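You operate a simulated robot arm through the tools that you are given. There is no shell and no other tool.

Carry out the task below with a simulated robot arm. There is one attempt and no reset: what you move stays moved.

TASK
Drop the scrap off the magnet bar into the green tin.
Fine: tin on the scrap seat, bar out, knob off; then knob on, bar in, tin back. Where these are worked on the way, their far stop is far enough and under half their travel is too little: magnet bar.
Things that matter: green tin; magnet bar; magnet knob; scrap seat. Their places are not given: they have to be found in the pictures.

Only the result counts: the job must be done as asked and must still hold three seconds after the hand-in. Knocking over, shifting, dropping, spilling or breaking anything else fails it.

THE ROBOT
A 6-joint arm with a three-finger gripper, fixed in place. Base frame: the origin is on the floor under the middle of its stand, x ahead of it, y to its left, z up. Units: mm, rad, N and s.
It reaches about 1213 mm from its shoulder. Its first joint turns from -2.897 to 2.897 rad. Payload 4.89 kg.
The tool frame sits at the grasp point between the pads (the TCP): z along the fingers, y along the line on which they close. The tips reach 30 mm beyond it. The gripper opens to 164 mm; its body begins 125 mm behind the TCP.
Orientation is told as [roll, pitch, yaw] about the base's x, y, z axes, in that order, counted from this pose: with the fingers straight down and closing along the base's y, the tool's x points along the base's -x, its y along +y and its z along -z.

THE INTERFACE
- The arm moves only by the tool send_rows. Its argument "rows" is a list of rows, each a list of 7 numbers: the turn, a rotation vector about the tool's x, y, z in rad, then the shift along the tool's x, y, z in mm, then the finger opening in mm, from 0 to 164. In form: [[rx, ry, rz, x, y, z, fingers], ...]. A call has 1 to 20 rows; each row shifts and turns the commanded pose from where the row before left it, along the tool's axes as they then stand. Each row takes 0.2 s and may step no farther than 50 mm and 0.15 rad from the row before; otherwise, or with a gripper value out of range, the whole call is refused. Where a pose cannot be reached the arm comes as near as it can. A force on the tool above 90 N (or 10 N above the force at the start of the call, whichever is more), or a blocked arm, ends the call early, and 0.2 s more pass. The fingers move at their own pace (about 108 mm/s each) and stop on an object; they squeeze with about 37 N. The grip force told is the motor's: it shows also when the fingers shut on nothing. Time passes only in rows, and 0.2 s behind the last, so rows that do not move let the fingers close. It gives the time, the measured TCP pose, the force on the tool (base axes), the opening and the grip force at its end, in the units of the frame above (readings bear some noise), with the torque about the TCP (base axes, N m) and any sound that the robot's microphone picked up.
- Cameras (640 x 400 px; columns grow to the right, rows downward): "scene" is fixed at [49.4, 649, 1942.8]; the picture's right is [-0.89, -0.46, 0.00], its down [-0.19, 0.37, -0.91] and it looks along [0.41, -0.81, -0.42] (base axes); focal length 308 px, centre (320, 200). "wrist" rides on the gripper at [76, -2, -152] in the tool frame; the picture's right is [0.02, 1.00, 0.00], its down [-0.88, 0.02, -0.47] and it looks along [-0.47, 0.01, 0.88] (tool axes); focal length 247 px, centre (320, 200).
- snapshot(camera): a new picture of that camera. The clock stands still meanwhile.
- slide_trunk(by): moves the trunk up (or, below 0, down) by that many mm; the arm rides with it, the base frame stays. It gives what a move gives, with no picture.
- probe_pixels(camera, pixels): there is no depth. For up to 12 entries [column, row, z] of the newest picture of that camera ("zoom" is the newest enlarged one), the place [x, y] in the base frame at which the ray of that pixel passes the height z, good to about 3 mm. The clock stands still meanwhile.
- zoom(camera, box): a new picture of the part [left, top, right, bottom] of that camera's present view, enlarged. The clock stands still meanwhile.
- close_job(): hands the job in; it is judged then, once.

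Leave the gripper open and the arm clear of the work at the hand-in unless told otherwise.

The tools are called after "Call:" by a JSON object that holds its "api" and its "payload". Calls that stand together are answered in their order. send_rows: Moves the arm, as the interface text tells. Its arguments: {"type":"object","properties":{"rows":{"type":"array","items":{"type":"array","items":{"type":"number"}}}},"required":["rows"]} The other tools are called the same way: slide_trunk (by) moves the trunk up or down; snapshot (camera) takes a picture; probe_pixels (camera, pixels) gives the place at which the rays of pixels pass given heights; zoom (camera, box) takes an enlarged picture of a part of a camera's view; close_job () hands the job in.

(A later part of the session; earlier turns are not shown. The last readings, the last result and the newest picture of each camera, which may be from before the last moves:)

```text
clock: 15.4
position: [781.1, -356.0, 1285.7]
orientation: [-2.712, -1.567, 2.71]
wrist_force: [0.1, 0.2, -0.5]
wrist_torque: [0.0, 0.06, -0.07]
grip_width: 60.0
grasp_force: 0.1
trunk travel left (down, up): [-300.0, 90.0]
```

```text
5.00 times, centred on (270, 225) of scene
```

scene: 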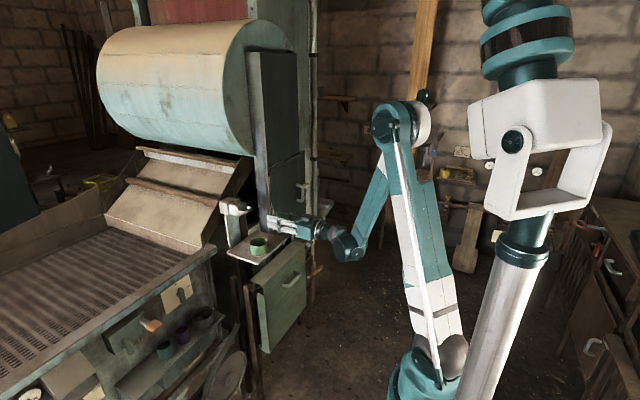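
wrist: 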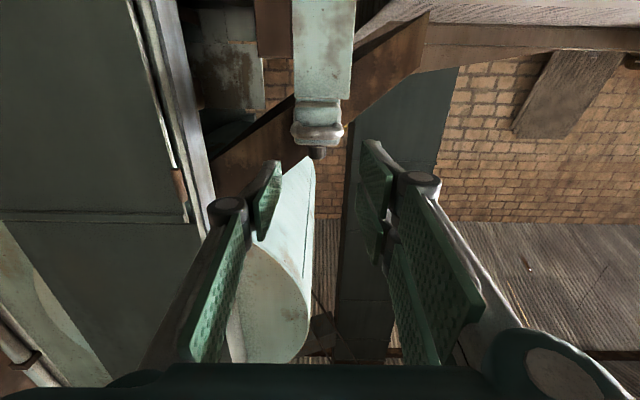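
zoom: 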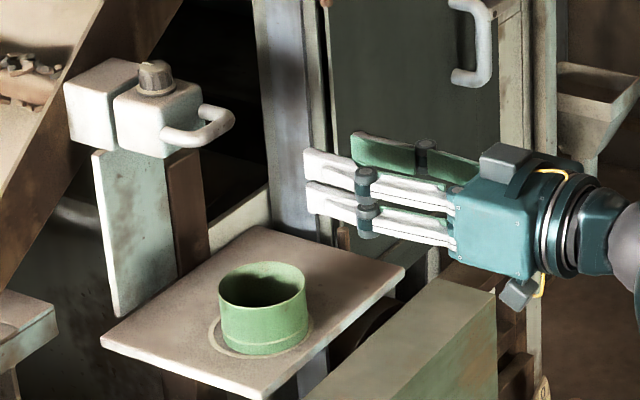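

I notice small chunks near the long brown bar left of the block (scene about (210,200)); that may be the scrap on the bar. I zoom there.

Call:
{"api": "zoom", "payload": {"camera": "scene", "box": [180, 175, 250, 225]}}

Call:
{"api": "zoom", "payload": {"camera": "scene", "box": [100, 140, 250, 240]}}

```text
8.00 times, centred on (215, 200) of scene
```

zoom: 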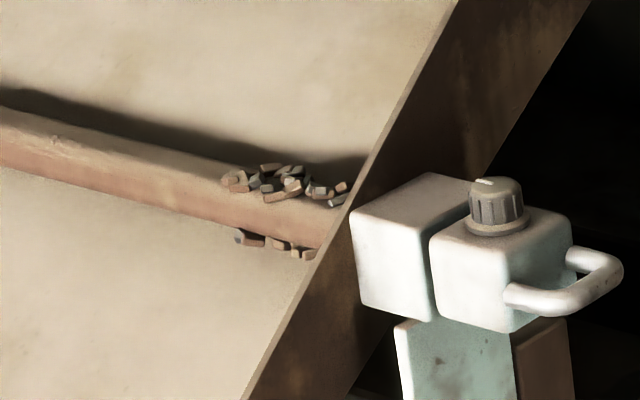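

```text
4.00 times, centred on (175, 190) of scene
```

zoom: 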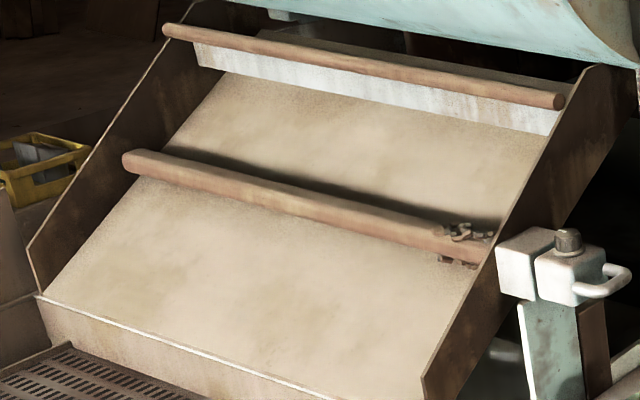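

The scrap clings to the brown magnet bar near x≈1180, so the handle block pulls that long bar out along -x by roughly 260 mm. Now I roll the level tool by +90° so the fingers close vertically.

Call:
{"api": "send_rows", "payload": {"rows": [[0, 0, 0.1428, 0, 0, 0, 60], [0, 0, 0.1428, 0, 0, 0, 60], [0, 0, 0.1428, 0, 0, 0, 60], [0, 0, 0.1428, 0, 0, 0, 60], [0, 0, 0.1428, 0, 0, 0, 60], [0, 0, 0.1428, 0, 0, 0, 60], [0, 0, 0.1428, 0, 0, 0, 60], [0, 0, 0.1428, 0, 0, 0, 60], [0, 0, 0.1428, 0, 0, 0, 60], [0, 0, 0.1428, 0, 0, 0, 60], [0, 0, 0.1428, 0, 0, 0, 60], [0, 0, 0, 0, 0, 0, 60]]}}

Call:
{"api": "snapshot", "payload": {"camera": "wrist"}}

Call:
{"api": "zoom", "payload": {"camera": "scene", "box": [205, 165, 345, 265]}}

```text
clock: 18.0
position: [781.4, -355.0, 1286.6]
orientation: [1.572, 0.001, -1.572]
wrist_force: [0.5, 0.1, 0.3]
wrist_torque: [0.0, 0.01, 0.01]
grip_width: 59.9
grasp_force: 0.1
trunk travel left (down, up): [-300.0, 90.0]
```

```text
taken
```

wrist: 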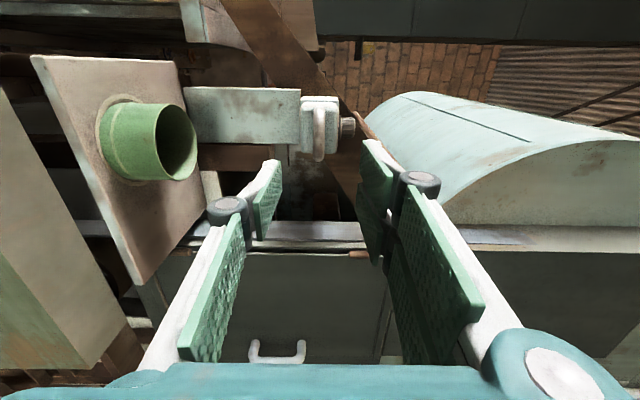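

```text
4.00 times, centred on (275, 215) of scene
```

zoom: 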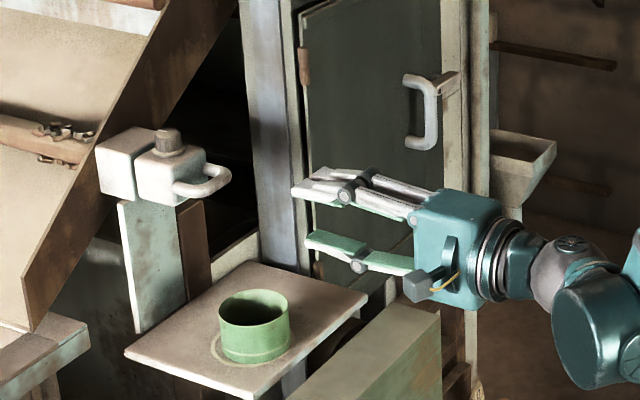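

The tool is level with fingers above/below. I zoom in on the handle in the wrist view to verify the height alignment before advancing.

Call:
{"api": "zoom", "payload": {"camera": "wrist", "box": [270, 80, 370, 180]}}

Call:
{"api": "probe_pixels", "payload": {"camera": "wrist", "pixels": [[312, 130, 1278], [326, 130, 1296], [341, 97, 1311], [356, 128, 1340]]}}

```text
4.00 times, centred on (320, 130) of wrist
```

zoom: 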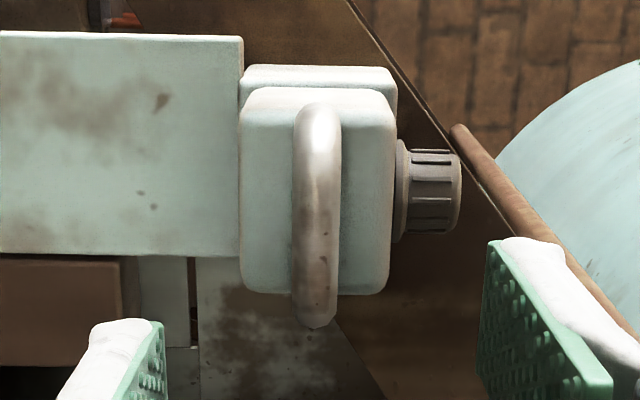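

```text
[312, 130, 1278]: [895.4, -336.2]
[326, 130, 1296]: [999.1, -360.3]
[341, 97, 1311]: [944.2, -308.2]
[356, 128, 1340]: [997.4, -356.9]
```

The crossbar is centred in height with the TCP. I advance 120 mm along +x and look again.

Call:
{"api": "send_rows", "payload": {"rows": [[0, 0, 0, -0.7, 0, 40, 60], [0, 0, 0, -0.7, 0, 40, 60], [0, 0, 0, -0.6, 0, 40, 60], [0, 0, 0, 0, 0, 0, 60]]}}

Call:
{"api": "snapshot", "payload": {"camera": "wrist"}}

Call:
{"api": "zoom", "payload": {"camera": "scene", "box": [220, 180, 290, 240]}}

```text
clock: 19.0
position: [901.2, -357.8, 1284.0]
orientation: [1.57, 0.0, -1.571]
wrist_force: [0.8, -0.1, -0.2]
wrist_torque: [-0.03, -0.11, 0.04]
grip_width: 60.0
grasp_force: 0.0
trunk travel left (down, up): [-300.0, 90.0]
```

```text
taken
```

wrist: 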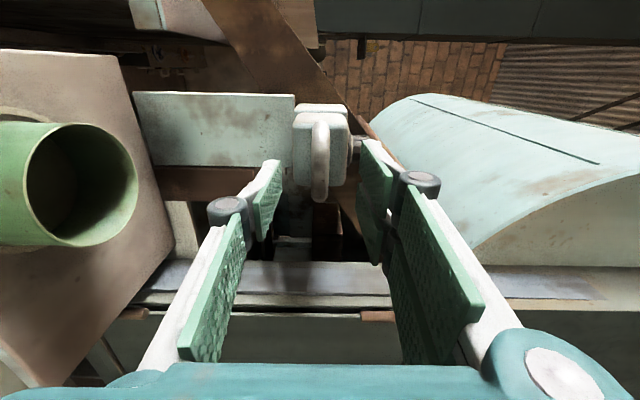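

```text
6.67 times, centred on (255, 210) of scene
```

zoom: 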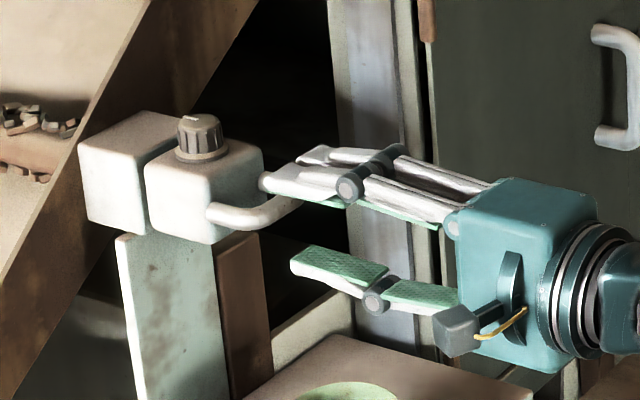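

Aligned. I advance another 36 mm so the crossbar sits at the TCP.

Call:
{"api": "send_rows", "payload": {"rows": [[0, 0, 0, 0, 0.5, 20, 60], [0, 0, 0, 0, 0.5, 16, 60], [0, 0, 0, 0, 0, 0, 60]]}}

Call:
{"api": "snapshot", "payload": {"camera": "wrist"}}

Call:
{"api": "zoom", "payload": {"camera": "scene", "box": [220, 185, 280, 230]}}

```text
clock: 19.8
position: [937.3, -357.2, 1288.4]
orientation: [1.572, 0.001, -1.571]
wrist_force: [0.5, -0.3, -1.0]
wrist_torque: [0.02, -0.07, -0.02]
grip_width: 60.0
grasp_force: 0.2
trunk travel left (down, up): [-300.0, 90.0]
```

```text
taken
```

wrist: 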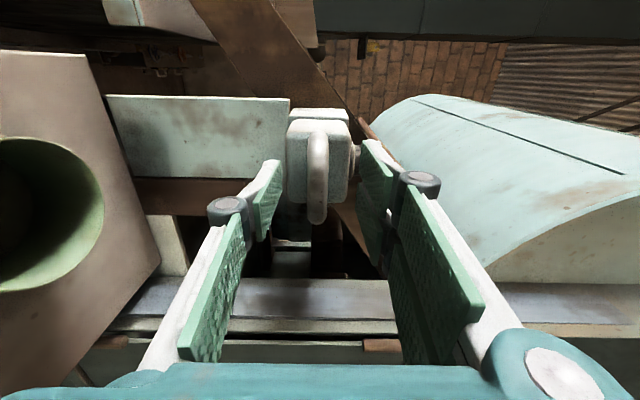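

```text
8.89 times, centred on (250, 208) of scene
```

zoom: 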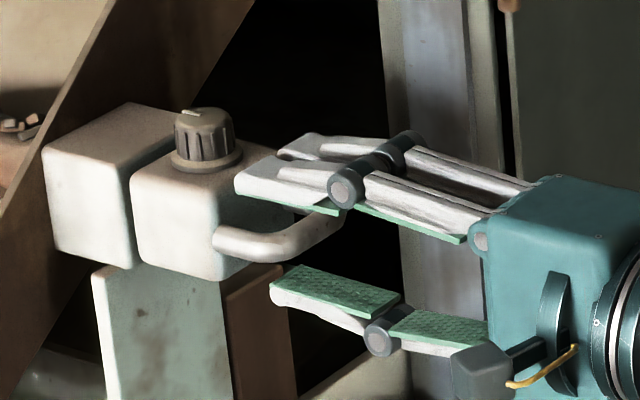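

The crossbar lies between the finger pads. I close the fingers on it.

Call:
{"api": "send_rows", "payload": {"rows": [[0, 0, 0, 0, 0, 0, 40], [0, 0, 0, 0, 0, 0, 25], [0, 0, 0, 0, 0, 0, 10], [0, 0, 0, 0, 0, 0, 0], [0, 0, 0, 0, 0, 0, 0]]}}

Call:
{"api": "snapshot", "payload": {"camera": "wrist"}}

Call:
{"api": "zoom", "payload": {"camera": "scene", "box": [220, 185, 280, 230]}}

```text
clock: 21.0
position: [936.9, -357.4, 1285.5]
orientation: [1.57, -0.001, -1.572]
wrist_force: [-16.4, 7.3, -51.6]
wrist_torque: [0.07, 0.61, -0.01]
grip_width: 14.9
grasp_force: 44.8
trunk travel left (down, up): [-300.0, 90.0]
```

```text
taken
```

wrist: 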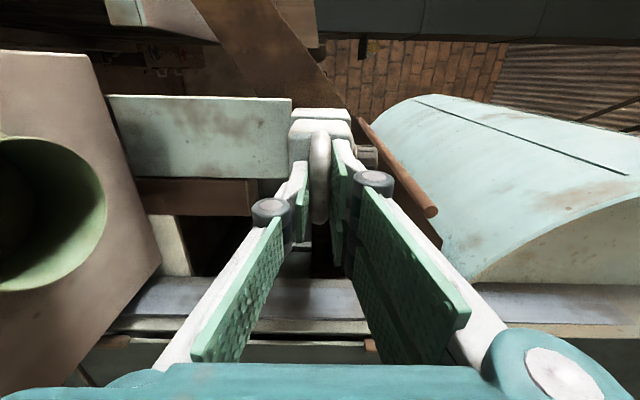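

```text
8.89 times, centred on (250, 208) of scene
```

zoom: 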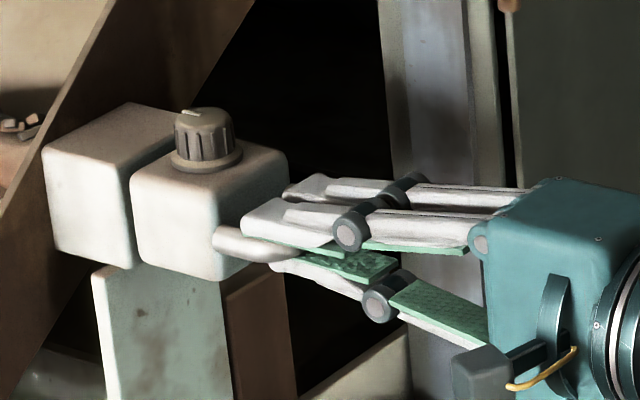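

Gripped at 14.9 mm, but a load of -52 N in z shows: my commanded height is a bit high. I relax by moving 1.5 mm down.

Call:
{"api": "send_rows", "payload": {"rows": [[0, 0, 0, 0, -1.0, 0, 0], [0, 0, 0, 0, -0.5, 0, 0], [0, 0, 0, 0, 0, 0, 0]]}}

```text
clock: 21.8
position: [938.5, -357.2, 1285.3]
orientation: [1.57, -0.001, -1.572]
wrist_force: [-34.5, 11.4, -47.5]
wrist_torque: [0.09, 0.66, 0.05]
grip_width: 14.7
grasp_force: 44.8
trunk travel left (down, up): [-300.0, 90.0]
```

The x load rose to -34 N, perhaps the fingertips press on something. I ease 4 mm back (-x) and 1.5 mm down.

Call:
{"api": "send_rows", "payload": {"rows": [[0, 0, 0, 0, -0.75, -2, 0], [0, 0, 0, 0, -0.75, -2, 0], [0, 0, 0, 0, 0, 0, 0]]}}

```text
clock: 22.6
position: [933.1, -357.8, 1284.6]
orientation: [1.572, 0.0, -1.57]
wrist_force: [4.1, 2.0, 17.5]
wrist_torque: [-0.02, -0.17, 1.12]
grip_width: 14.6
grasp_force: 45.2
trunk travel left (down, up): [-300.0, 90.0]
```

Loads are small now (z +17 N, so I come up 0.4 mm). I begin pulling along -x, 30 mm first.

Call:
{"api": "send_rows", "payload": {"rows": [[0, 0, 0, 0, 0.4, 0, 0], [0, 0, 0, 0, 0, -6, 0], [0, 0, 0, 0, 0, -8, 0], [0, 0, 0, 0, 0, -8, 0], [0, 0, 0, 0, 0, -8, 0]]}}

Call:
{"api": "zoom", "payload": {"camera": "scene", "box": [205, 175, 285, 235]}}

```text
clock: 23.8
position: [901.1, -357.2, 1285.3]
orientation: [1.573, 0.0, -1.572]
wrist_force: [-0.2, -8.0, 19.8]
wrist_torque: [-0.06, -0.26, 0.11]
grip_width: 14.6
grasp_force: 45.3
trunk travel left (down, up): [-300.0, 90.0]
```

```text
6.67 times, centred on (245, 205) of scene
```

zoom: 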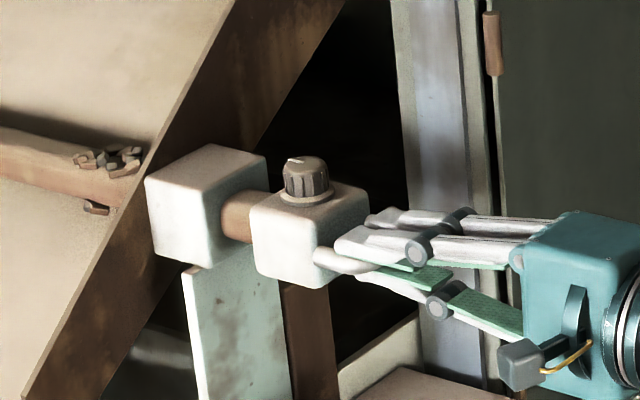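

The bar slides out with the hand and the scrap moves along. I keep pulling, 100 mm more, with a slight height correction.

Call:
{"api": "send_rows", "payload": {"rows": [[0, 0, 0, 0, 0.4, -10, 0], [0, 0, 0, 0, 0, -15, 0], [0, 0, 0, 0, 0, -15, 0], [0, 0, 0, 0, 0, -15, 0], [0, 0, 0, 0, 0, -15, 0], [0, 0, 0, 0, 0, -15, 0], [0, 0, 0, 0, 0, -15, 0]]}}

Call:
{"api": "zoom", "payload": {"camera": "scene", "box": [205, 165, 325, 245]}}

```text
clock: 25.4
position: [803.1, -357.4, 1285.9]
orientation: [1.572, -0.001, -1.572]
wrist_force: [-1.6, -0.6, 11.3]
wrist_torque: [0.04, -0.15, 0.23]
grip_width: 14.8
grasp_force: 44.9
trunk travel left (down, up): [-300.0, 90.0]
```

```text
5.00 times, centred on (265, 205) of scene
```

zoom: 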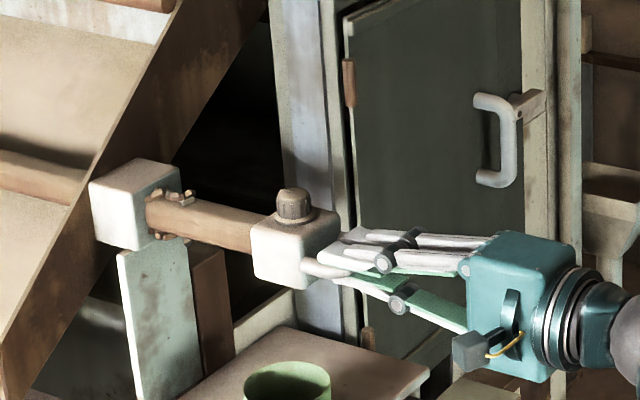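

The scrap passes out of the guide block. I pull 90 mm more.

Call:
{"api": "send_rows", "payload": {"rows": [[0, 0, 0, 0, 0.2, -15, 0], [0, 0, 0, 0, 0, -15, 0], [0, 0, 0, 0, 0, -15, 0], [0, 0, 0, 0, 0, -15, 0], [0, 0, 0, 0, 0, -15, 0], [0, 0, 0, 0, 0, -15, 0]]}}

Call:
{"api": "zoom", "payload": {"camera": "scene", "box": [205, 165, 325, 265]}}

```text
clock: 26.8
position: [712.9, -357.6, 1286.1]
orientation: [1.572, 0.0, -1.571]
wrist_force: [-1.2, -5.9, 17.0]
wrist_torque: [0.02, -0.24, 0.2]
grip_width: 14.7
grasp_force: 45.1
trunk travel left (down, up): [-300.0, 90.0]
```

```text
4.00 times, centred on (265, 215) of scene
```

zoom: 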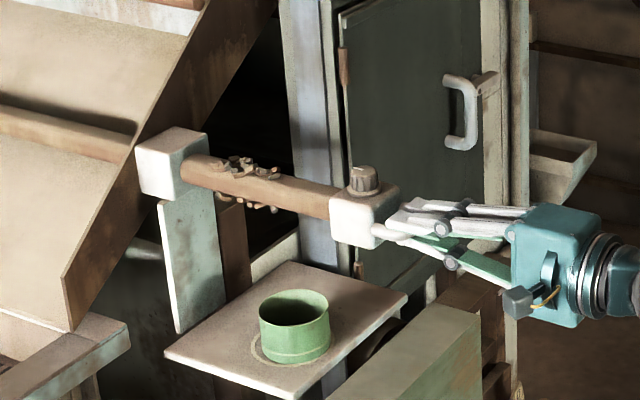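

The scrap is at about x≈950, some 40 mm short of the tin centre. I pull on in 5 mm rows until the stop shows.

Call:
{"api": "send_rows", "payload": {"rows": [[0, 0, 0, 0, 0, -6, 0], [0, 0, 0, 0, 0, -6, 0], [0, 0, 0, 0, 0, -6, 0], [0, 0, 0, 0, 0, -5, 0], [0, 0, 0, 0, 0, -5, 0]]}}

Call:
{"api": "zoom", "payload": {"camera": "scene", "box": [225, 185, 305, 265]}}

```text
clock: 28.0
position: [684.4, -357.0, 1285.7]
orientation: [1.572, -0.001, -1.572]
wrist_force: [-0.4, -5.4, 30.6]
wrist_torque: [0.0, -0.32, 0.77]
grip_width: 14.6
grasp_force: 44.9
trunk travel left (down, up): [-300.0, 90.0]
```

```text
5.00 times, centred on (265, 225) of scene
```

zoom: 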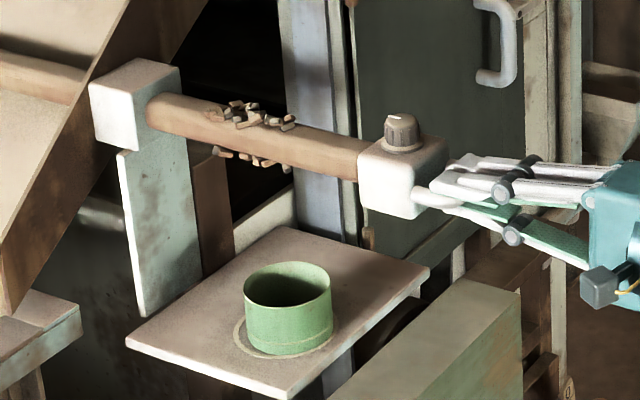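

No stop yet; the height load rose to +31 N, so I come up 0.7 mm and keep pulling in 4 mm rows.

Call:
{"api": "send_rows", "payload": {"rows": [[0, 0, 0, 0, 0.7, -4, 0], [0, 0, 0, 0, 0, -4, 0], [0, 0, 0, 0, 0, -4, 0], [0, 0, 0, 0, 0, -4, 0], [0, 0, 0, 0, 0, -4, 0]]}}

Call:
{"api": "zoom", "payload": {"camera": "scene", "box": [225, 185, 305, 265]}}

```text
clock: 29.2
position: [667.2, -357.2, 1285.4]
orientation: [1.57, 0.002, -1.572]
wrist_force: [34.9, 0.0, 20.7]
wrist_torque: [0.03, -0.35, 0.16]
grip_width: 15.7
grasp_force: 44.7
trunk travel left (down, up): [-300.0, 90.0]
```

```text
5.00 times, centred on (265, 225) of scene
```

zoom: 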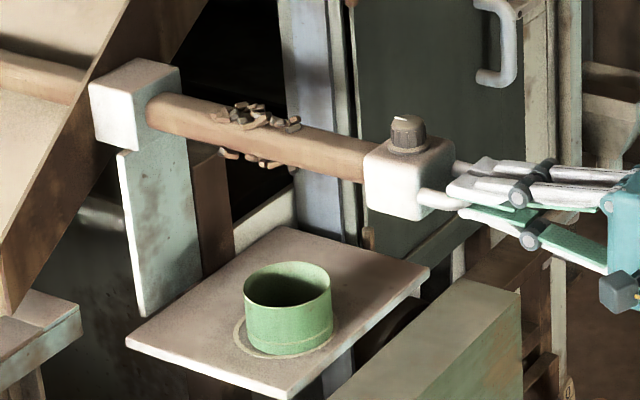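

Pull force rose to +35 N in x and the block hardly moved on the last rows: the far stop is reached, with the scrap over the tin (x≈915). I open the fingers and back away from the handle.

Call:
{"api": "send_rows", "payload": {"rows": [[0, 0, 0, 0, 0, 3, 0], [0, 0, 0, 0, 0, 0, 25], [0, 0, 0, 0, 0, 0, 50], [0, 0, 0, 0, 0, 0, 60], [0, 0, 0, 0, 0, -15, 60], [0, 0, 0, 0, 0, -25, 60], [0, 0, 0, 0, 0, -30, 60]]}}

Call:
{"api": "snapshot", "payload": {"camera": "scene"}}

Call:
{"api": "zoom", "payload": {"camera": "scene", "box": [225, 185, 305, 265]}}

Call:
{"api": "snapshot", "payload": {"camera": "wrist"}}

```text
clock: 30.8
position: [599.8, -358.8, 1285.0]
orientation: [1.569, -0.001, -1.572]
wrist_force: [0.8, 0.4, 0.2]
wrist_torque: [-0.04, -0.05, -0.03]
grip_width: 60.1
grasp_force: 0.1
trunk travel left (down, up): [-300.0, 90.0]
```

```text
taken
```

scene: 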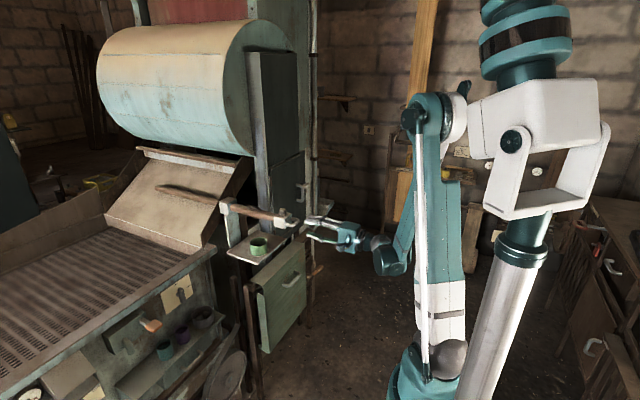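

```text
5.00 times, centred on (265, 225) of scene
```

zoom: 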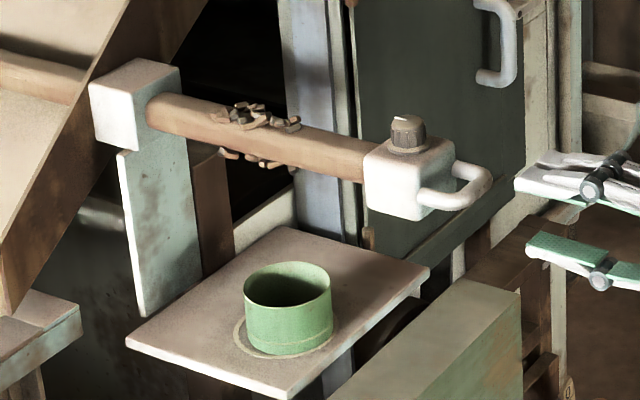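

```text
taken
```

wrist: 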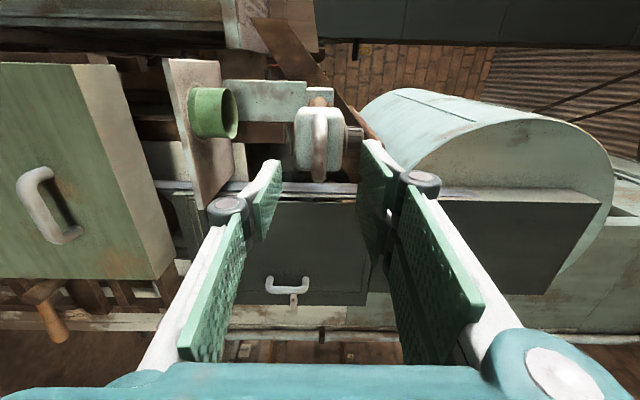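

The bar stays out and the scrap hangs over the tin. The tin sits about 5 mm too near to the robot, so I will nudge it with closed level fingers low at its front. First I go down to z≈1097 well in front of the shelf and close the fingers.

Call:
{"api": "send_rows", "payload": {"rows": [[0, 0, 0, 0, -47, 0, 40], [0, 0, 0, 0, -47, 0, 20], [0, 0, 0, 0, -47, 0, 0], [0, 0, 0, 0, -47, 0, 0], [0, 0, 0, 0, 0, 40, 0], [0, 0, 0, 0, 0, 40, 0], [0, 0, 0, 0, 0, 40, 0], [0, 0, 0, 0, 0, 40, 0], [0, 0, 0, 0, 0, 40, 0], [0, 0, 0, 0, 0, 0, 0]]}}

Call:
{"api": "zoom", "payload": {"camera": "scene", "box": [225, 195, 305, 275]}}

Call:
{"api": "snapshot", "payload": {"camera": "wrist"}}

```text
clock: 33.0
position: [833.6, -398.7, 1243.6]
orientation: [1.57, 0.0, -1.57]
wrist_force: [-0.8, 0.1, -0.4]
wrist_torque: [-0.01, -0.04, 0.02]
grip_width: 0.0
grasp_force: 36.5
out of reach, approached as far as the arm can: row 1, 2, 3, 4
trunk travel left (down, up): [-300.0, 90.0]
```

```text
5.00 times, centred on (265, 235) of scene
```

zoom: 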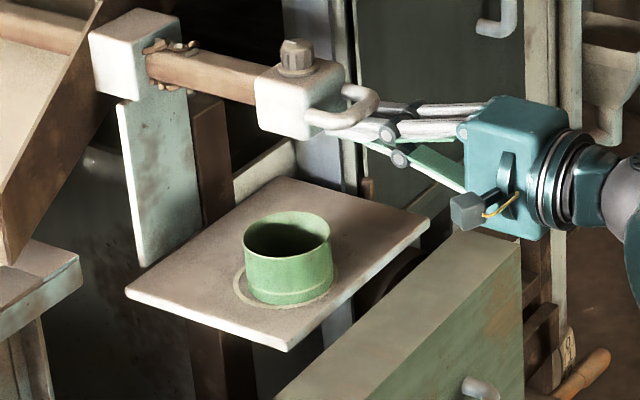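

```text
taken
```

wrist: 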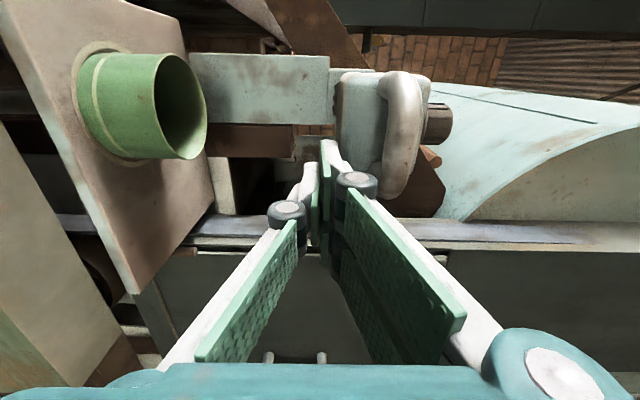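

Going straight down at x=600 was out of reach (too near the base), so the hand stayed high and the following forward rows pushed the bar back in by roughly 90 mm; nothing else appears touched. I back off 60 mm along -x and read the pose.

Call:
{"api": "send_rows", "payload": {"rows": [[0, 0, 0, 0, 0, -20, 0], [0, 0, 0, 0, 0, -20, 0], [0, 0, 0, 0, 0, -20, 0], [0, 0, 0, 0, 0, 0, 0]]}}

Call:
{"api": "zoom", "payload": {"camera": "scene", "box": [205, 165, 345, 265]}}

Call:
{"api": "snapshot", "payload": {"camera": "wrist"}}

```text
clock: 34.0
position: [770.6, -401.1, 1242.9]
orientation: [1.572, 0.001, -1.571]
wrist_force: [0.8, 1.1, -0.3]
wrist_torque: [-0.01, 0.01, -0.02]
grip_width: 0.0
grasp_force: 37.2
trunk travel left (down, up): [-300.0, 90.0]
```

```text
4.00 times, centred on (275, 215) of scene
```

zoom: 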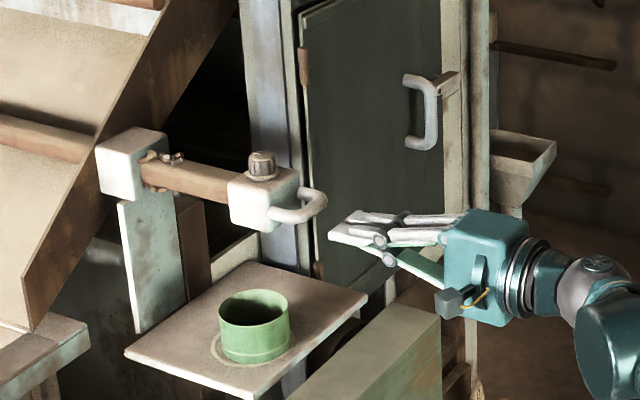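

```text
taken
```

wrist: 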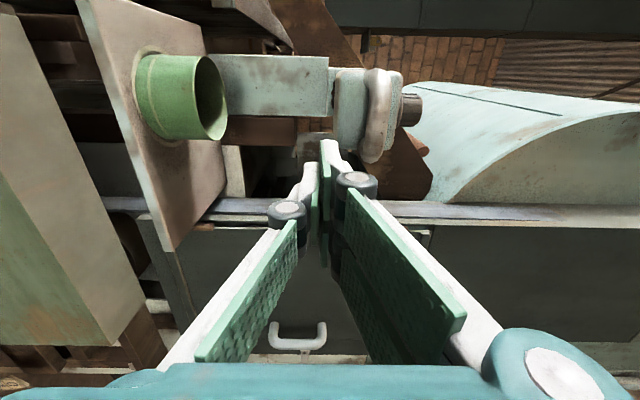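

The hand is free in front of the bar, the bar is part way out. I try going down to z≈1097 here in steps, then check for reach.

Call:
{"api": "send_rows", "payload": {"rows": [[0, 0, 0, 0, -36, 0, 0], [0, 0, 0, 0, -36, 0, 0], [0, 0, 0, 0, -36, 0, 0], [0, 0, 0, 0, -36, 0, 0], [0, 0, 0, 0, 0, 0, 0]]}}

```text
clock: 35.2
position: [801.2, -428.9, 1143.5]
orientation: [1.57, 0.001, -1.569]
wrist_force: [0.5, 0.0, -0.2]
wrist_torque: [-0.01, -0.07, 0.08]
grip_width: 0.0
grasp_force: 37.1
out of reach, approached as far as the arm can: row 2, 3, 4
trunk travel left (down, up): [-300.0, 90.0]
```

Level and low is beyond the arm's near-in reach. A slightly nose-down tool is easier, so I rise 30 mm, pitch 0.4 rad down, and move to (800,-358,1130).

Call:
{"api": "send_rows", "payload": {"rows": [[0, 0, 0, 0, 30, 0, 0], [0.1333, 0, 0, 0, 0, 0, 0], [0.1333, 0, 0, 0, 0, 0, 0], [0.1333, 0, 0, 0, 0, 0, 0], [0, 0, 0, 23.7, -13.3, 5.3, 0], [0, 0, 0, 23.7, -13.3, 5.3, 0], [0, 0, 0, 23.7, -13.3, 5.3, 0], [0, 0, 0, 0, 0, 0, 0]]}}

Call:
{"api": "snapshot", "payload": {"camera": "wrist"}}

Call:
{"api": "zoom", "payload": {"camera": "scene", "box": [215, 185, 325, 275]}}

```text
clock: 37.0
position: [798.8, -354.8, 1131.2]
orientation: [1.171, 0.0, -1.569]
wrist_force: [0.7, 1.1, -0.3]
wrist_torque: [0.02, -0.01, -0.03]
grip_width: 0.0
grasp_force: 37.3
trunk travel left (down, up): [-300.0, 90.0]
```

```text
taken
```

wrist: 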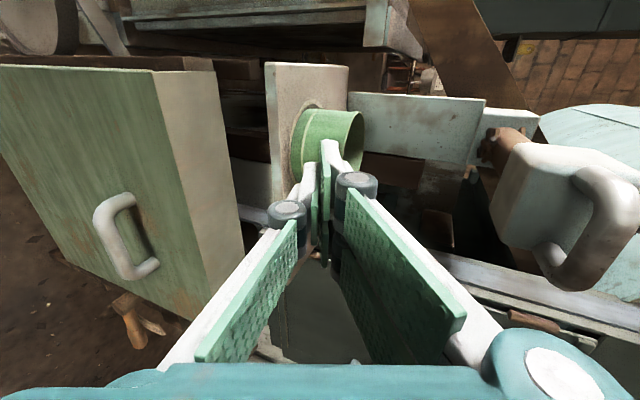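

```text
4.44 times, centred on (270, 230) of scene
```

zoom: 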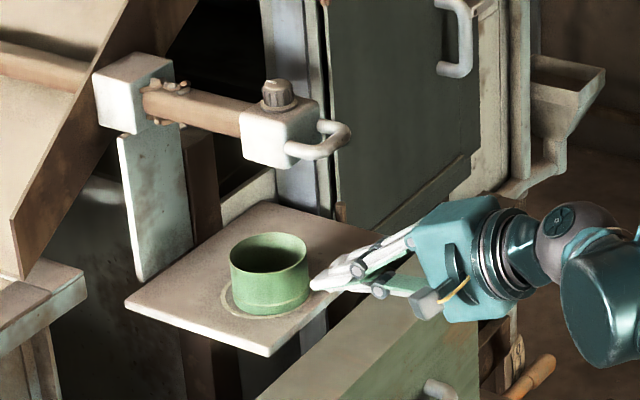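

Reached. I lower 30 mm to z≈1101 and 3 mm to -y.

Call:
{"api": "send_rows", "payload": {"rows": [[0, 0, 0, -1.5, -13.8, 5.8, 0], [0, 0, 0, -1.5, -13.8, 5.9, 0], [0, 0, 0, 0, 0, 0, 0]]}}

Call:
{"api": "snapshot", "payload": {"camera": "wrist"}}

Call:
{"api": "zoom", "payload": {"camera": "scene", "box": [235, 205, 305, 275]}}

```text
clock: 37.8
position: [799.8, -358.8, 1100.4]
orientation: [1.171, -0.001, -1.57]
wrist_force: [0.6, 0.4, -0.6]
wrist_torque: [0.0, -0.02, 0.07]
grip_width: 0.1
grasp_force: 37.0
trunk travel left (down, up): [-300.0, 90.0]
```

```text
taken
```

wrist: 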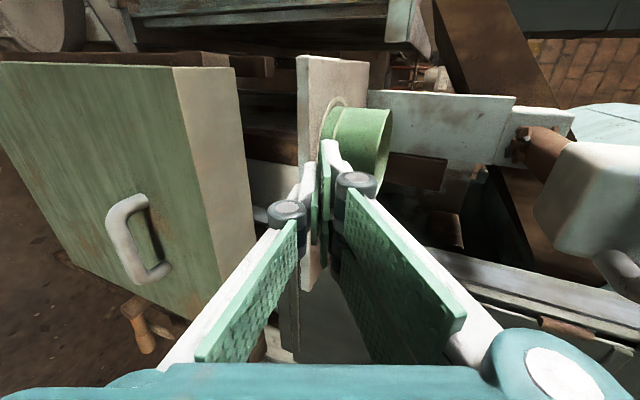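

```text
5.71 times, centred on (270, 240) of scene
```

zoom: 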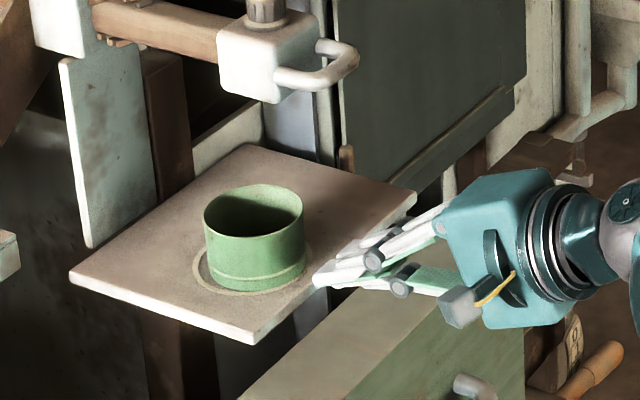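

The tips are at the front edge of the shelf, clear above it. I advance 30 mm along +x, then look.

Call:
{"api": "send_rows", "payload": {"rows": [[0, 0, 0, 0, 5.84, 13.8, 0], [0, 0, 0, 0, 5.84, 13.8, 0], [0, 0, 0, 0, 0, 0, 0]]}}

Call:
{"api": "zoom", "payload": {"camera": "wrist", "box": [280, 80, 440, 240]}}

Call:
{"api": "zoom", "payload": {"camera": "scene", "box": [240, 220, 290, 265]}}

```text
clock: 38.6
position: [830.4, -359.3, 1101.1]
orientation: [1.171, 0.001, -1.571]
wrist_force: [0.7, -0.2, 0.0]
wrist_torque: [-0.01, 0.02, 0.0]
grip_width: 0.0
grasp_force: 36.6
trunk travel left (down, up): [-300.0, 90.0]
```

```text
2.50 times, centred on (360, 160) of wrist
```

zoom: 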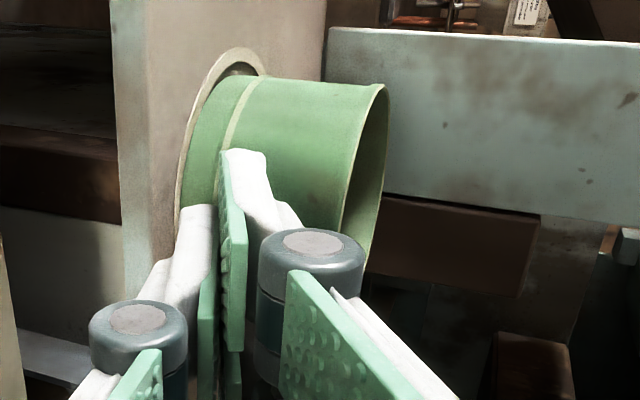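

```text
8.89 times, centred on (265, 242) of scene
```

zoom: 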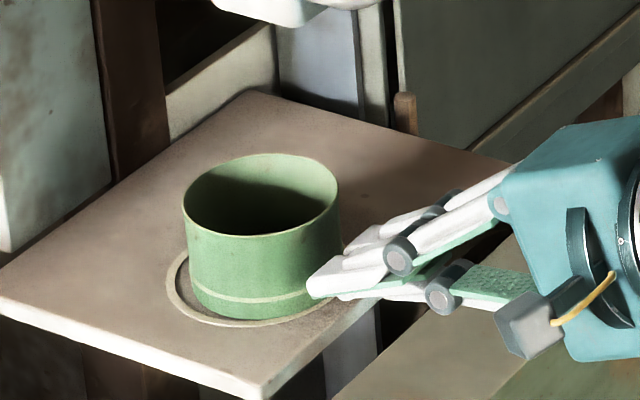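

Near contact. I push +x by 8 mm in small rows and look.

Call:
{"api": "send_rows", "payload": {"rows": [[0, 0, 0, 0, 1.17, 2.76, 0], [0, 0, 0, 0, 1.17, 2.76, 0], [0, 0, 0, 0, 0.78, 1.84, 0], [0, 0, 0, 0, 0, 0, 0]]}}

Call:
{"api": "zoom", "payload": {"camera": "wrist", "box": [280, 80, 440, 240]}}

Call:
{"api": "zoom", "payload": {"camera": "scene", "box": [240, 220, 290, 265]}}

```text
clock: 39.6
position: [837.8, -359.3, 1101.4]
orientation: [1.17, -0.001, -1.571]
wrist_force: [0.6, -0.7, 0.1]
wrist_torque: [-0.01, 0.01, -0.01]
grip_width: 0.0
grasp_force: 36.9
trunk travel left (down, up): [-300.0, 90.0]
```

```text
2.50 times, centred on (360, 160) of wrist
```

zoom: 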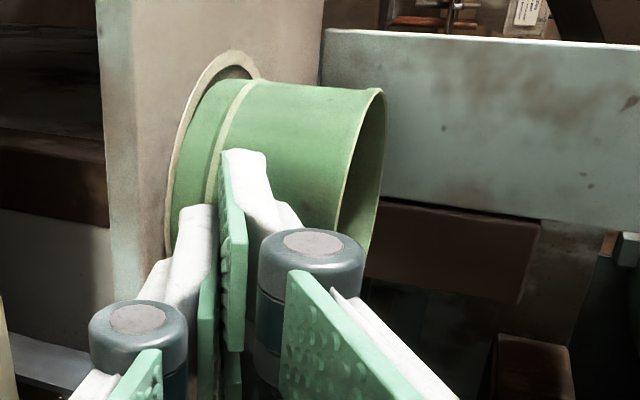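

```text
8.89 times, centred on (265, 242) of scene
```

zoom: 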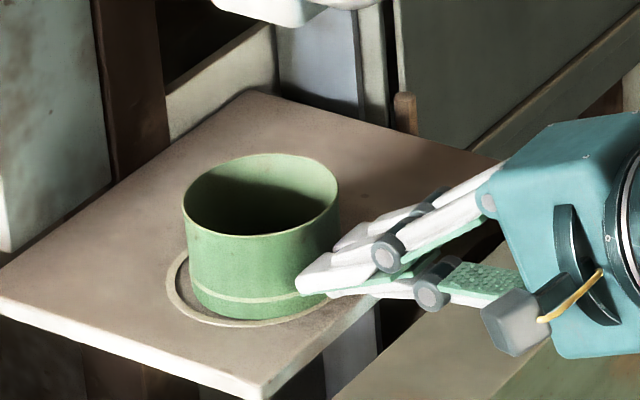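

The tin has not moved yet. I push on in 2 mm rows, 6 mm more.

Call:
{"api": "send_rows", "payload": {"rows": [[0, 0, 0, 0, 0.78, 1.84, 0], [0, 0, 0, 0, 0.78, 1.84, 0], [0, 0, 0, 0, 0.78, 1.84, 0], [0, 0, 0, 0, 0, 0, 0]]}}

Call:
{"api": "zoom", "payload": {"camera": "scene", "box": [240, 220, 290, 265]}}

```text
clock: 40.6
position: [842.7, -357.7, 1100.6]
orientation: [1.171, 0.0, -1.57]
wrist_force: [-0.3, -0.2, -0.2]
wrist_torque: [0.01, 0.03, 0.02]
grip_width: 0.0
grasp_force: 36.8
trunk travel left (down, up): [-300.0, 90.0]
```

```text
8.89 times, centred on (265, 242) of scene
```

zoom: 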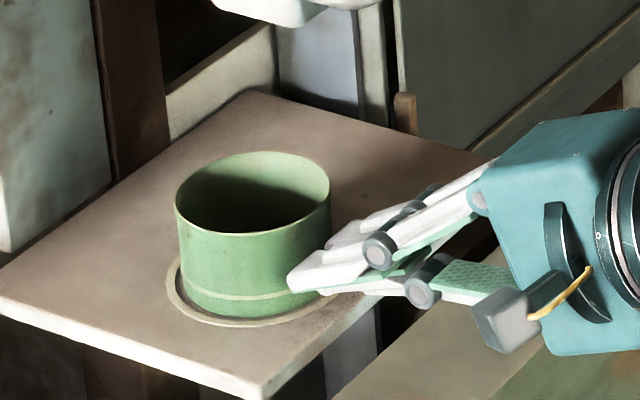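

The tin slid about 5 mm. I back off 45 mm in -x and check its centring.

Call:
{"api": "send_rows", "payload": {"rows": [[0, 0, 0, 0, -5.84, -13.8, 0], [0, 0, 0, 0, -5.84, -13.8, 0], [0, 0, 0, 0, -5.84, -13.8, 0], [0, 0, 0, 0, 0, 0, 0]]}}

Call:
{"api": "zoom", "payload": {"camera": "scene", "box": [240, 220, 290, 265]}}

Call:
{"api": "probe_pixels", "payload": {"camera": "zoom", "pixels": [[175, 205, 1123], [330, 200, 1123], [253, 152, 1123], [252, 235, 1123], [165, 283, 1069], [250, 327, 1069]]}}

```text
clock: 41.6
position: [797.5, -358.6, 1101.0]
orientation: [1.172, 0.0, -1.571]
wrist_force: [-0.3, 0.6, 0.8]
wrist_torque: [0.02, 0.01, 0.0]
grip_width: 0.0
grasp_force: 37.0
trunk travel left (down, up): [-300.0, 90.0]
```

```text
8.89 times, centred on (265, 242) of scene
```

zoom: 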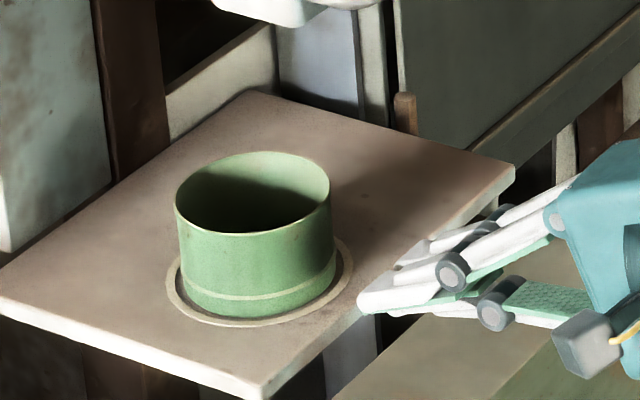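

```text
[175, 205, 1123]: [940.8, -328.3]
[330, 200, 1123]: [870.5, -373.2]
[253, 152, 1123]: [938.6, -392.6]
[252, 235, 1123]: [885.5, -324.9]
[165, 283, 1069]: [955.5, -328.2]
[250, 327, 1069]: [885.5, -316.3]
```

The tin is now well centred in the ring. The handle crossbar is at about x≈795. I back up and rise to (700,-358,1287), level the tool and open the fingers.

Call:
{"api": "send_rows", "payload": {"rows": [[0, 0, 0, 0, 26.7, -32.3, 0], [0, 0, 0, 0, 26.7, -32.3, 0], [0, 0, 0, 0, 26.7, -32.3, 0], [0, 0, 0, 0, 26.7, -32.3, 0], [0, 0, 0, 0, 26.7, -32.3, 0], [-0.1333, 0, 0, 0, 0, 0, 20], [-0.1333, 0, 0, 0, 0, 0, 40], [-0.1333, 0, 0, 0, 0, 0, 60], [0, 0, 0, 0, 0, 0, 60]]}}

Call:
{"api": "snapshot", "payload": {"camera": "wrist"}}

Call:
{"api": "zoom", "payload": {"camera": "scene", "box": [225, 175, 325, 255]}}

```text
clock: 43.6
position: [700.3, -359.9, 1285.9]
orientation: [1.572, 0.0, -1.571]
wrist_force: [0.6, -1.3, -0.2]
wrist_torque: [0.0, -0.05, 0.09]
grip_width: 59.9
grasp_force: 0.0
trunk travel left (down, up): [-300.0, 90.0]
```

```text
taken
```

wrist: 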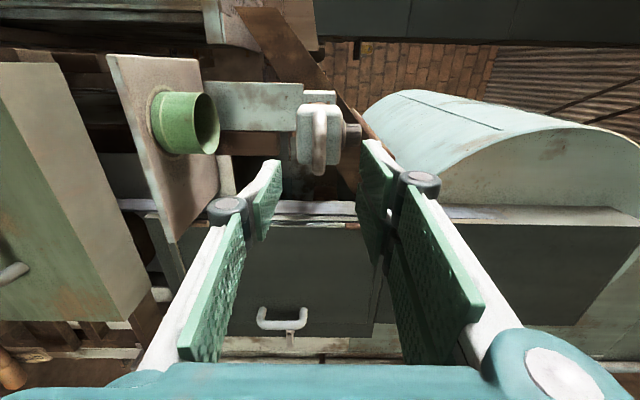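

```text
5.00 times, centred on (275, 215) of scene
```

zoom: 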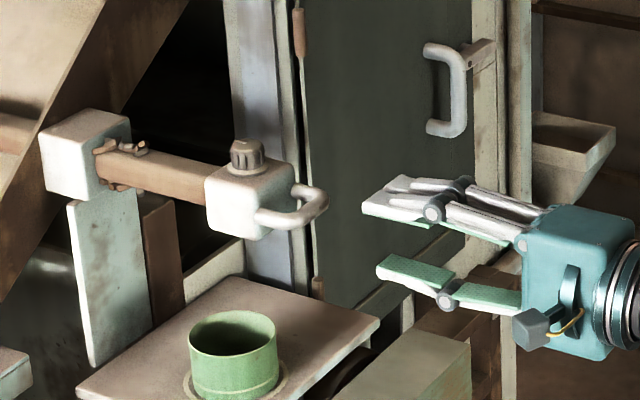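

Aligned again. I advance 85 mm to straddle the crossbar and check.

Call:
{"api": "send_rows", "payload": {"rows": [[0, 0, 0, 1, 0.5, 30, 60], [0, 0, 0, 1, 0.5, 30, 60], [0, 0, 0, 0, 0, 25, 60], [0, 0, 0, 0, 0, 0, 60]]}}

Call:
{"api": "snapshot", "payload": {"camera": "wrist"}}

Call:
{"api": "zoom", "payload": {"camera": "scene", "box": [240, 185, 310, 235]}}

```text
clock: 44.6
position: [787.6, -357.2, 1288.0]
orientation: [1.569, 0.0, -1.57]
wrist_force: [0.4, -0.5, -0.3]
wrist_torque: [-0.03, -0.02, 0.0]
grip_width: 59.9
grasp_force: 0.1
trunk travel left (down, up): [-300.0, 90.0]
```

```text
taken
```

wrist: 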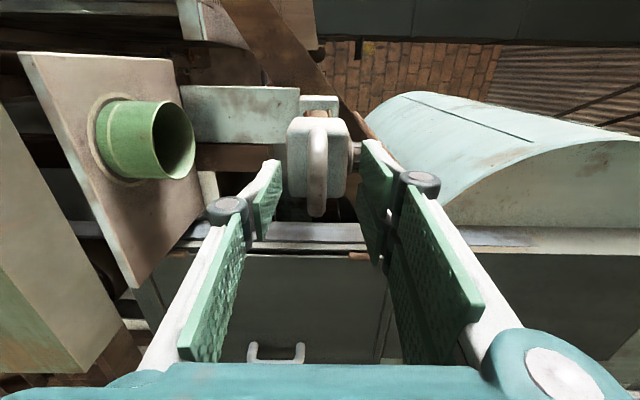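

```text
8.00 times, centred on (275, 210) of scene
```

zoom: 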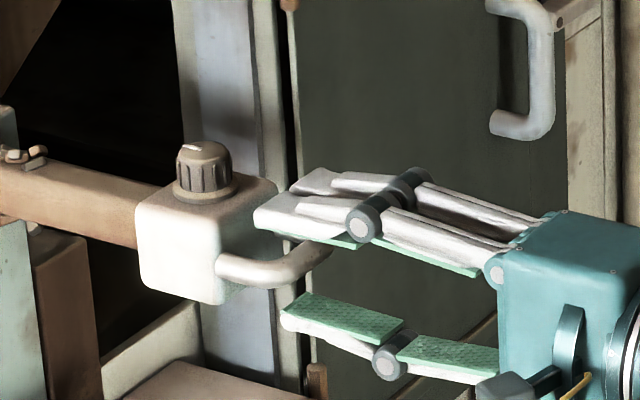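

A little shallow, so I go 5 mm deeper and then close on the crossbar.

Call:
{"api": "send_rows", "payload": {"rows": [[0, 0, 0, 0, -0.5, 5, 60], [0, 0, 0, 0, 0, 0, 40], [0, 0, 0, 0, 0, 0, 25], [0, 0, 0, 0, 0, 0, 10], [0, 0, 0, 0, 0, 0, 0], [0, 0, 0, 0, 0, 0, 0]]}}

Call:
{"api": "zoom", "payload": {"camera": "scene", "box": [240, 185, 310, 235]}}

```text
clock: 46.0
position: [792.5, -357.4, 1284.8]
orientation: [1.57, 0.0, -1.571]
wrist_force: [-2.0, 6.1, -36.4]
wrist_torque: [0.02, 0.58, 0.01]
grip_width: 15.3
grasp_force: 44.7
trunk travel left (down, up): [-300.0, 90.0]
```

```text
8.00 times, centred on (275, 210) of scene
```

zoom: 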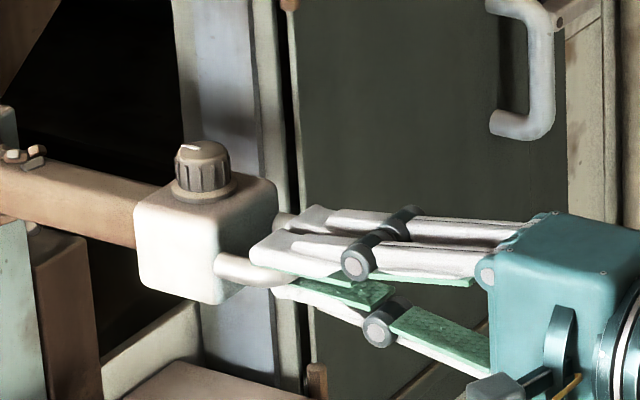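

Gripped. I relax 1.2 mm down and pull 96 mm.

Call:
{"api": "send_rows", "payload": {"rows": [[0, 0, 0, 0, -1.2, 0, 0], [0, 0, 0, 0, 0, -8, 0], [0, 0, 0, 0, 0, -12, 0], [0, 0, 0, 0, 0, -12, 0], [0, 0, 0, 0, 0, -12, 0], [0, 0, 0, 0, 0, -12, 0], [0, 0, 0, 0, 0, -12, 0], [0, 0, 0, 0, 0, -12, 0], [0, 0, 0, 0, 0, -12, 0]]}}

Call:
{"api": "zoom", "payload": {"camera": "scene", "box": [225, 185, 325, 265]}}

```text
clock: 48.0
position: [701.5, -356.5, 1284.8]
orientation: [1.571, -0.002, -1.569]
wrist_force: [-1.0, 9.2, 5.5]
wrist_torque: [0.02, -0.11, -0.27]
grip_width: 15.0
grasp_force: 45.0
trunk travel left (down, up): [-300.0, 90.0]
```

```text
5.00 times, centred on (275, 225) of scene
```

zoom: 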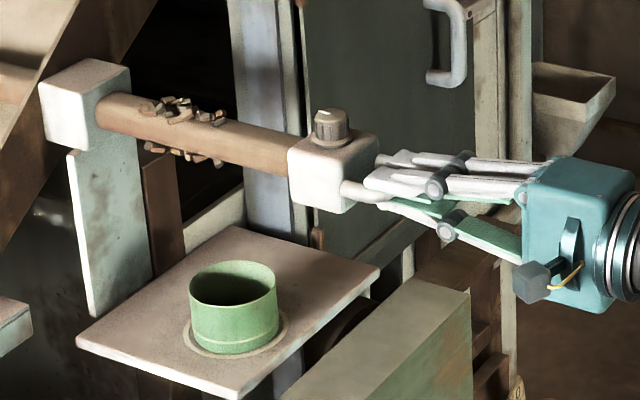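

About 20 mm remain to the stop. I pull on with small rows.

Call:
{"api": "send_rows", "payload": {"rows": [[0, 0, 0, 0, 0, -5, 0], [0, 0, 0, 0, 0, -5, 0], [0, 0, 0, 0, 0, -4, 0], [0, 0, 0, 0, 0, -3, 0], [0, 0, 0, 0, 0, -3, 0]]}}

Call:
{"api": "zoom", "payload": {"camera": "scene", "box": [225, 185, 325, 265]}}

```text
clock: 49.2
position: [680.3, -356.8, 1285.3]
orientation: [1.569, -0.003, -1.57]
wrist_force: [-0.5, 9.5, -15.0]
wrist_torque: [0.01, 0.25, -0.07]
grip_width: 15.2
grasp_force: 44.8
trunk travel left (down, up): [-300.0, 90.0]
```

```text
5.00 times, centred on (275, 225) of scene
```

zoom: 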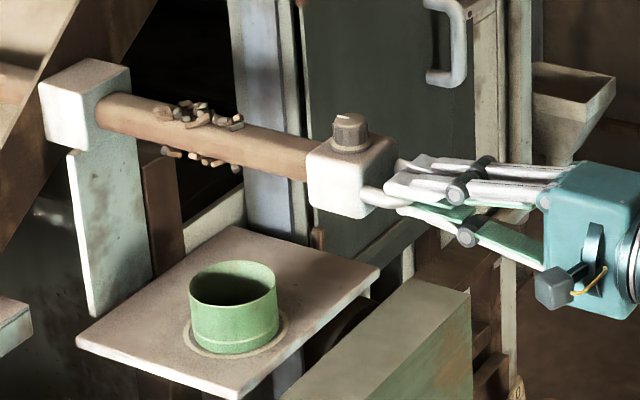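

Still moving freely; a few more millimetres.

Call:
{"api": "send_rows", "payload": {"rows": [[0, 0, 0, 0, -0.3, -3, 0], [0, 0, 0, 0, 0, -3, 0], [0, 0, 0, 0, 0, -2, 0], [0, 0, 0, 0, 0, -2, 0], [0, 0, 0, 0, 0, 0, 0]]}}

Call:
{"api": "zoom", "payload": {"camera": "scene", "box": [225, 185, 325, 265]}}

```text
clock: 50.4
position: [670.2, -356.3, 1286.1]
orientation: [1.57, 0.001, -1.571]
wrist_force: [36.4, -5.1, 26.8]
wrist_torque: [-0.07, -0.38, -0.01]
grip_width: 15.5
grasp_force: 45.2
trunk travel left (down, up): [-300.0, 90.0]
```

```text
5.00 times, centred on (275, 225) of scene
```

zoom: 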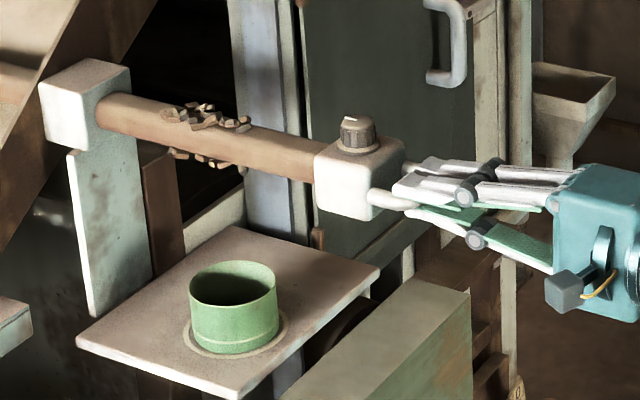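

The stop is reached again (36 N). I ease in 2 mm, open, and back off 60 mm, then rise.

Call:
{"api": "send_rows", "payload": {"rows": [[0, 0, 0, 0, 0, 2, 0], [0, 0, 0, 0, 0, 0, 25], [0, 0, 0, 0, 0, 0, 50], [0, 0, 0, 0, 0, 0, 60], [0, 0, 0, 0, 0, -20, 60], [0, 0, 0, 0, 0, -30, 60], [0, 0, 0, 0, 30, 0, 60], [0, 0, 0, 0, 40, 0, 60], [0, 0, 0, 0, 40, 0, 60], [0, 0, 0, 0, 40, 0, 60], [0, 0, 0, 0, 40, 0, 60], [0, 0, 0, 0, 0, 0, 60]]}}

Call:
{"api": "snapshot", "payload": {"camera": "scene"}}

```text
clock: 53.0
position: [620.2, -357.2, 1473.4]
orientation: [1.572, 0.001, -1.572]
wrist_force: [-0.6, 0.5, 0.1]
wrist_torque: [0.02, 0.01, -0.09]
grip_width: 59.7
grasp_force: 0.0
trunk travel left (down, up): [-300.0, 90.0]
```

```text
taken
```

scene: 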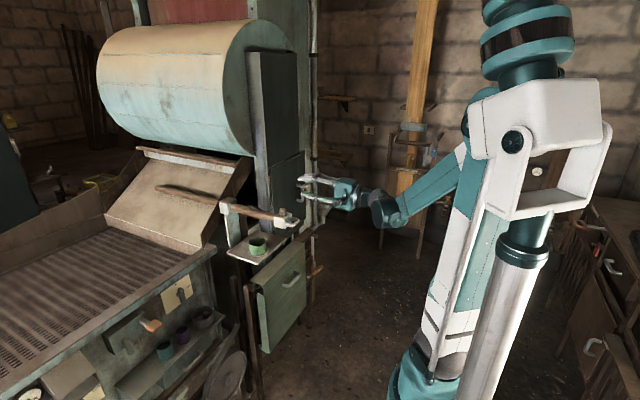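

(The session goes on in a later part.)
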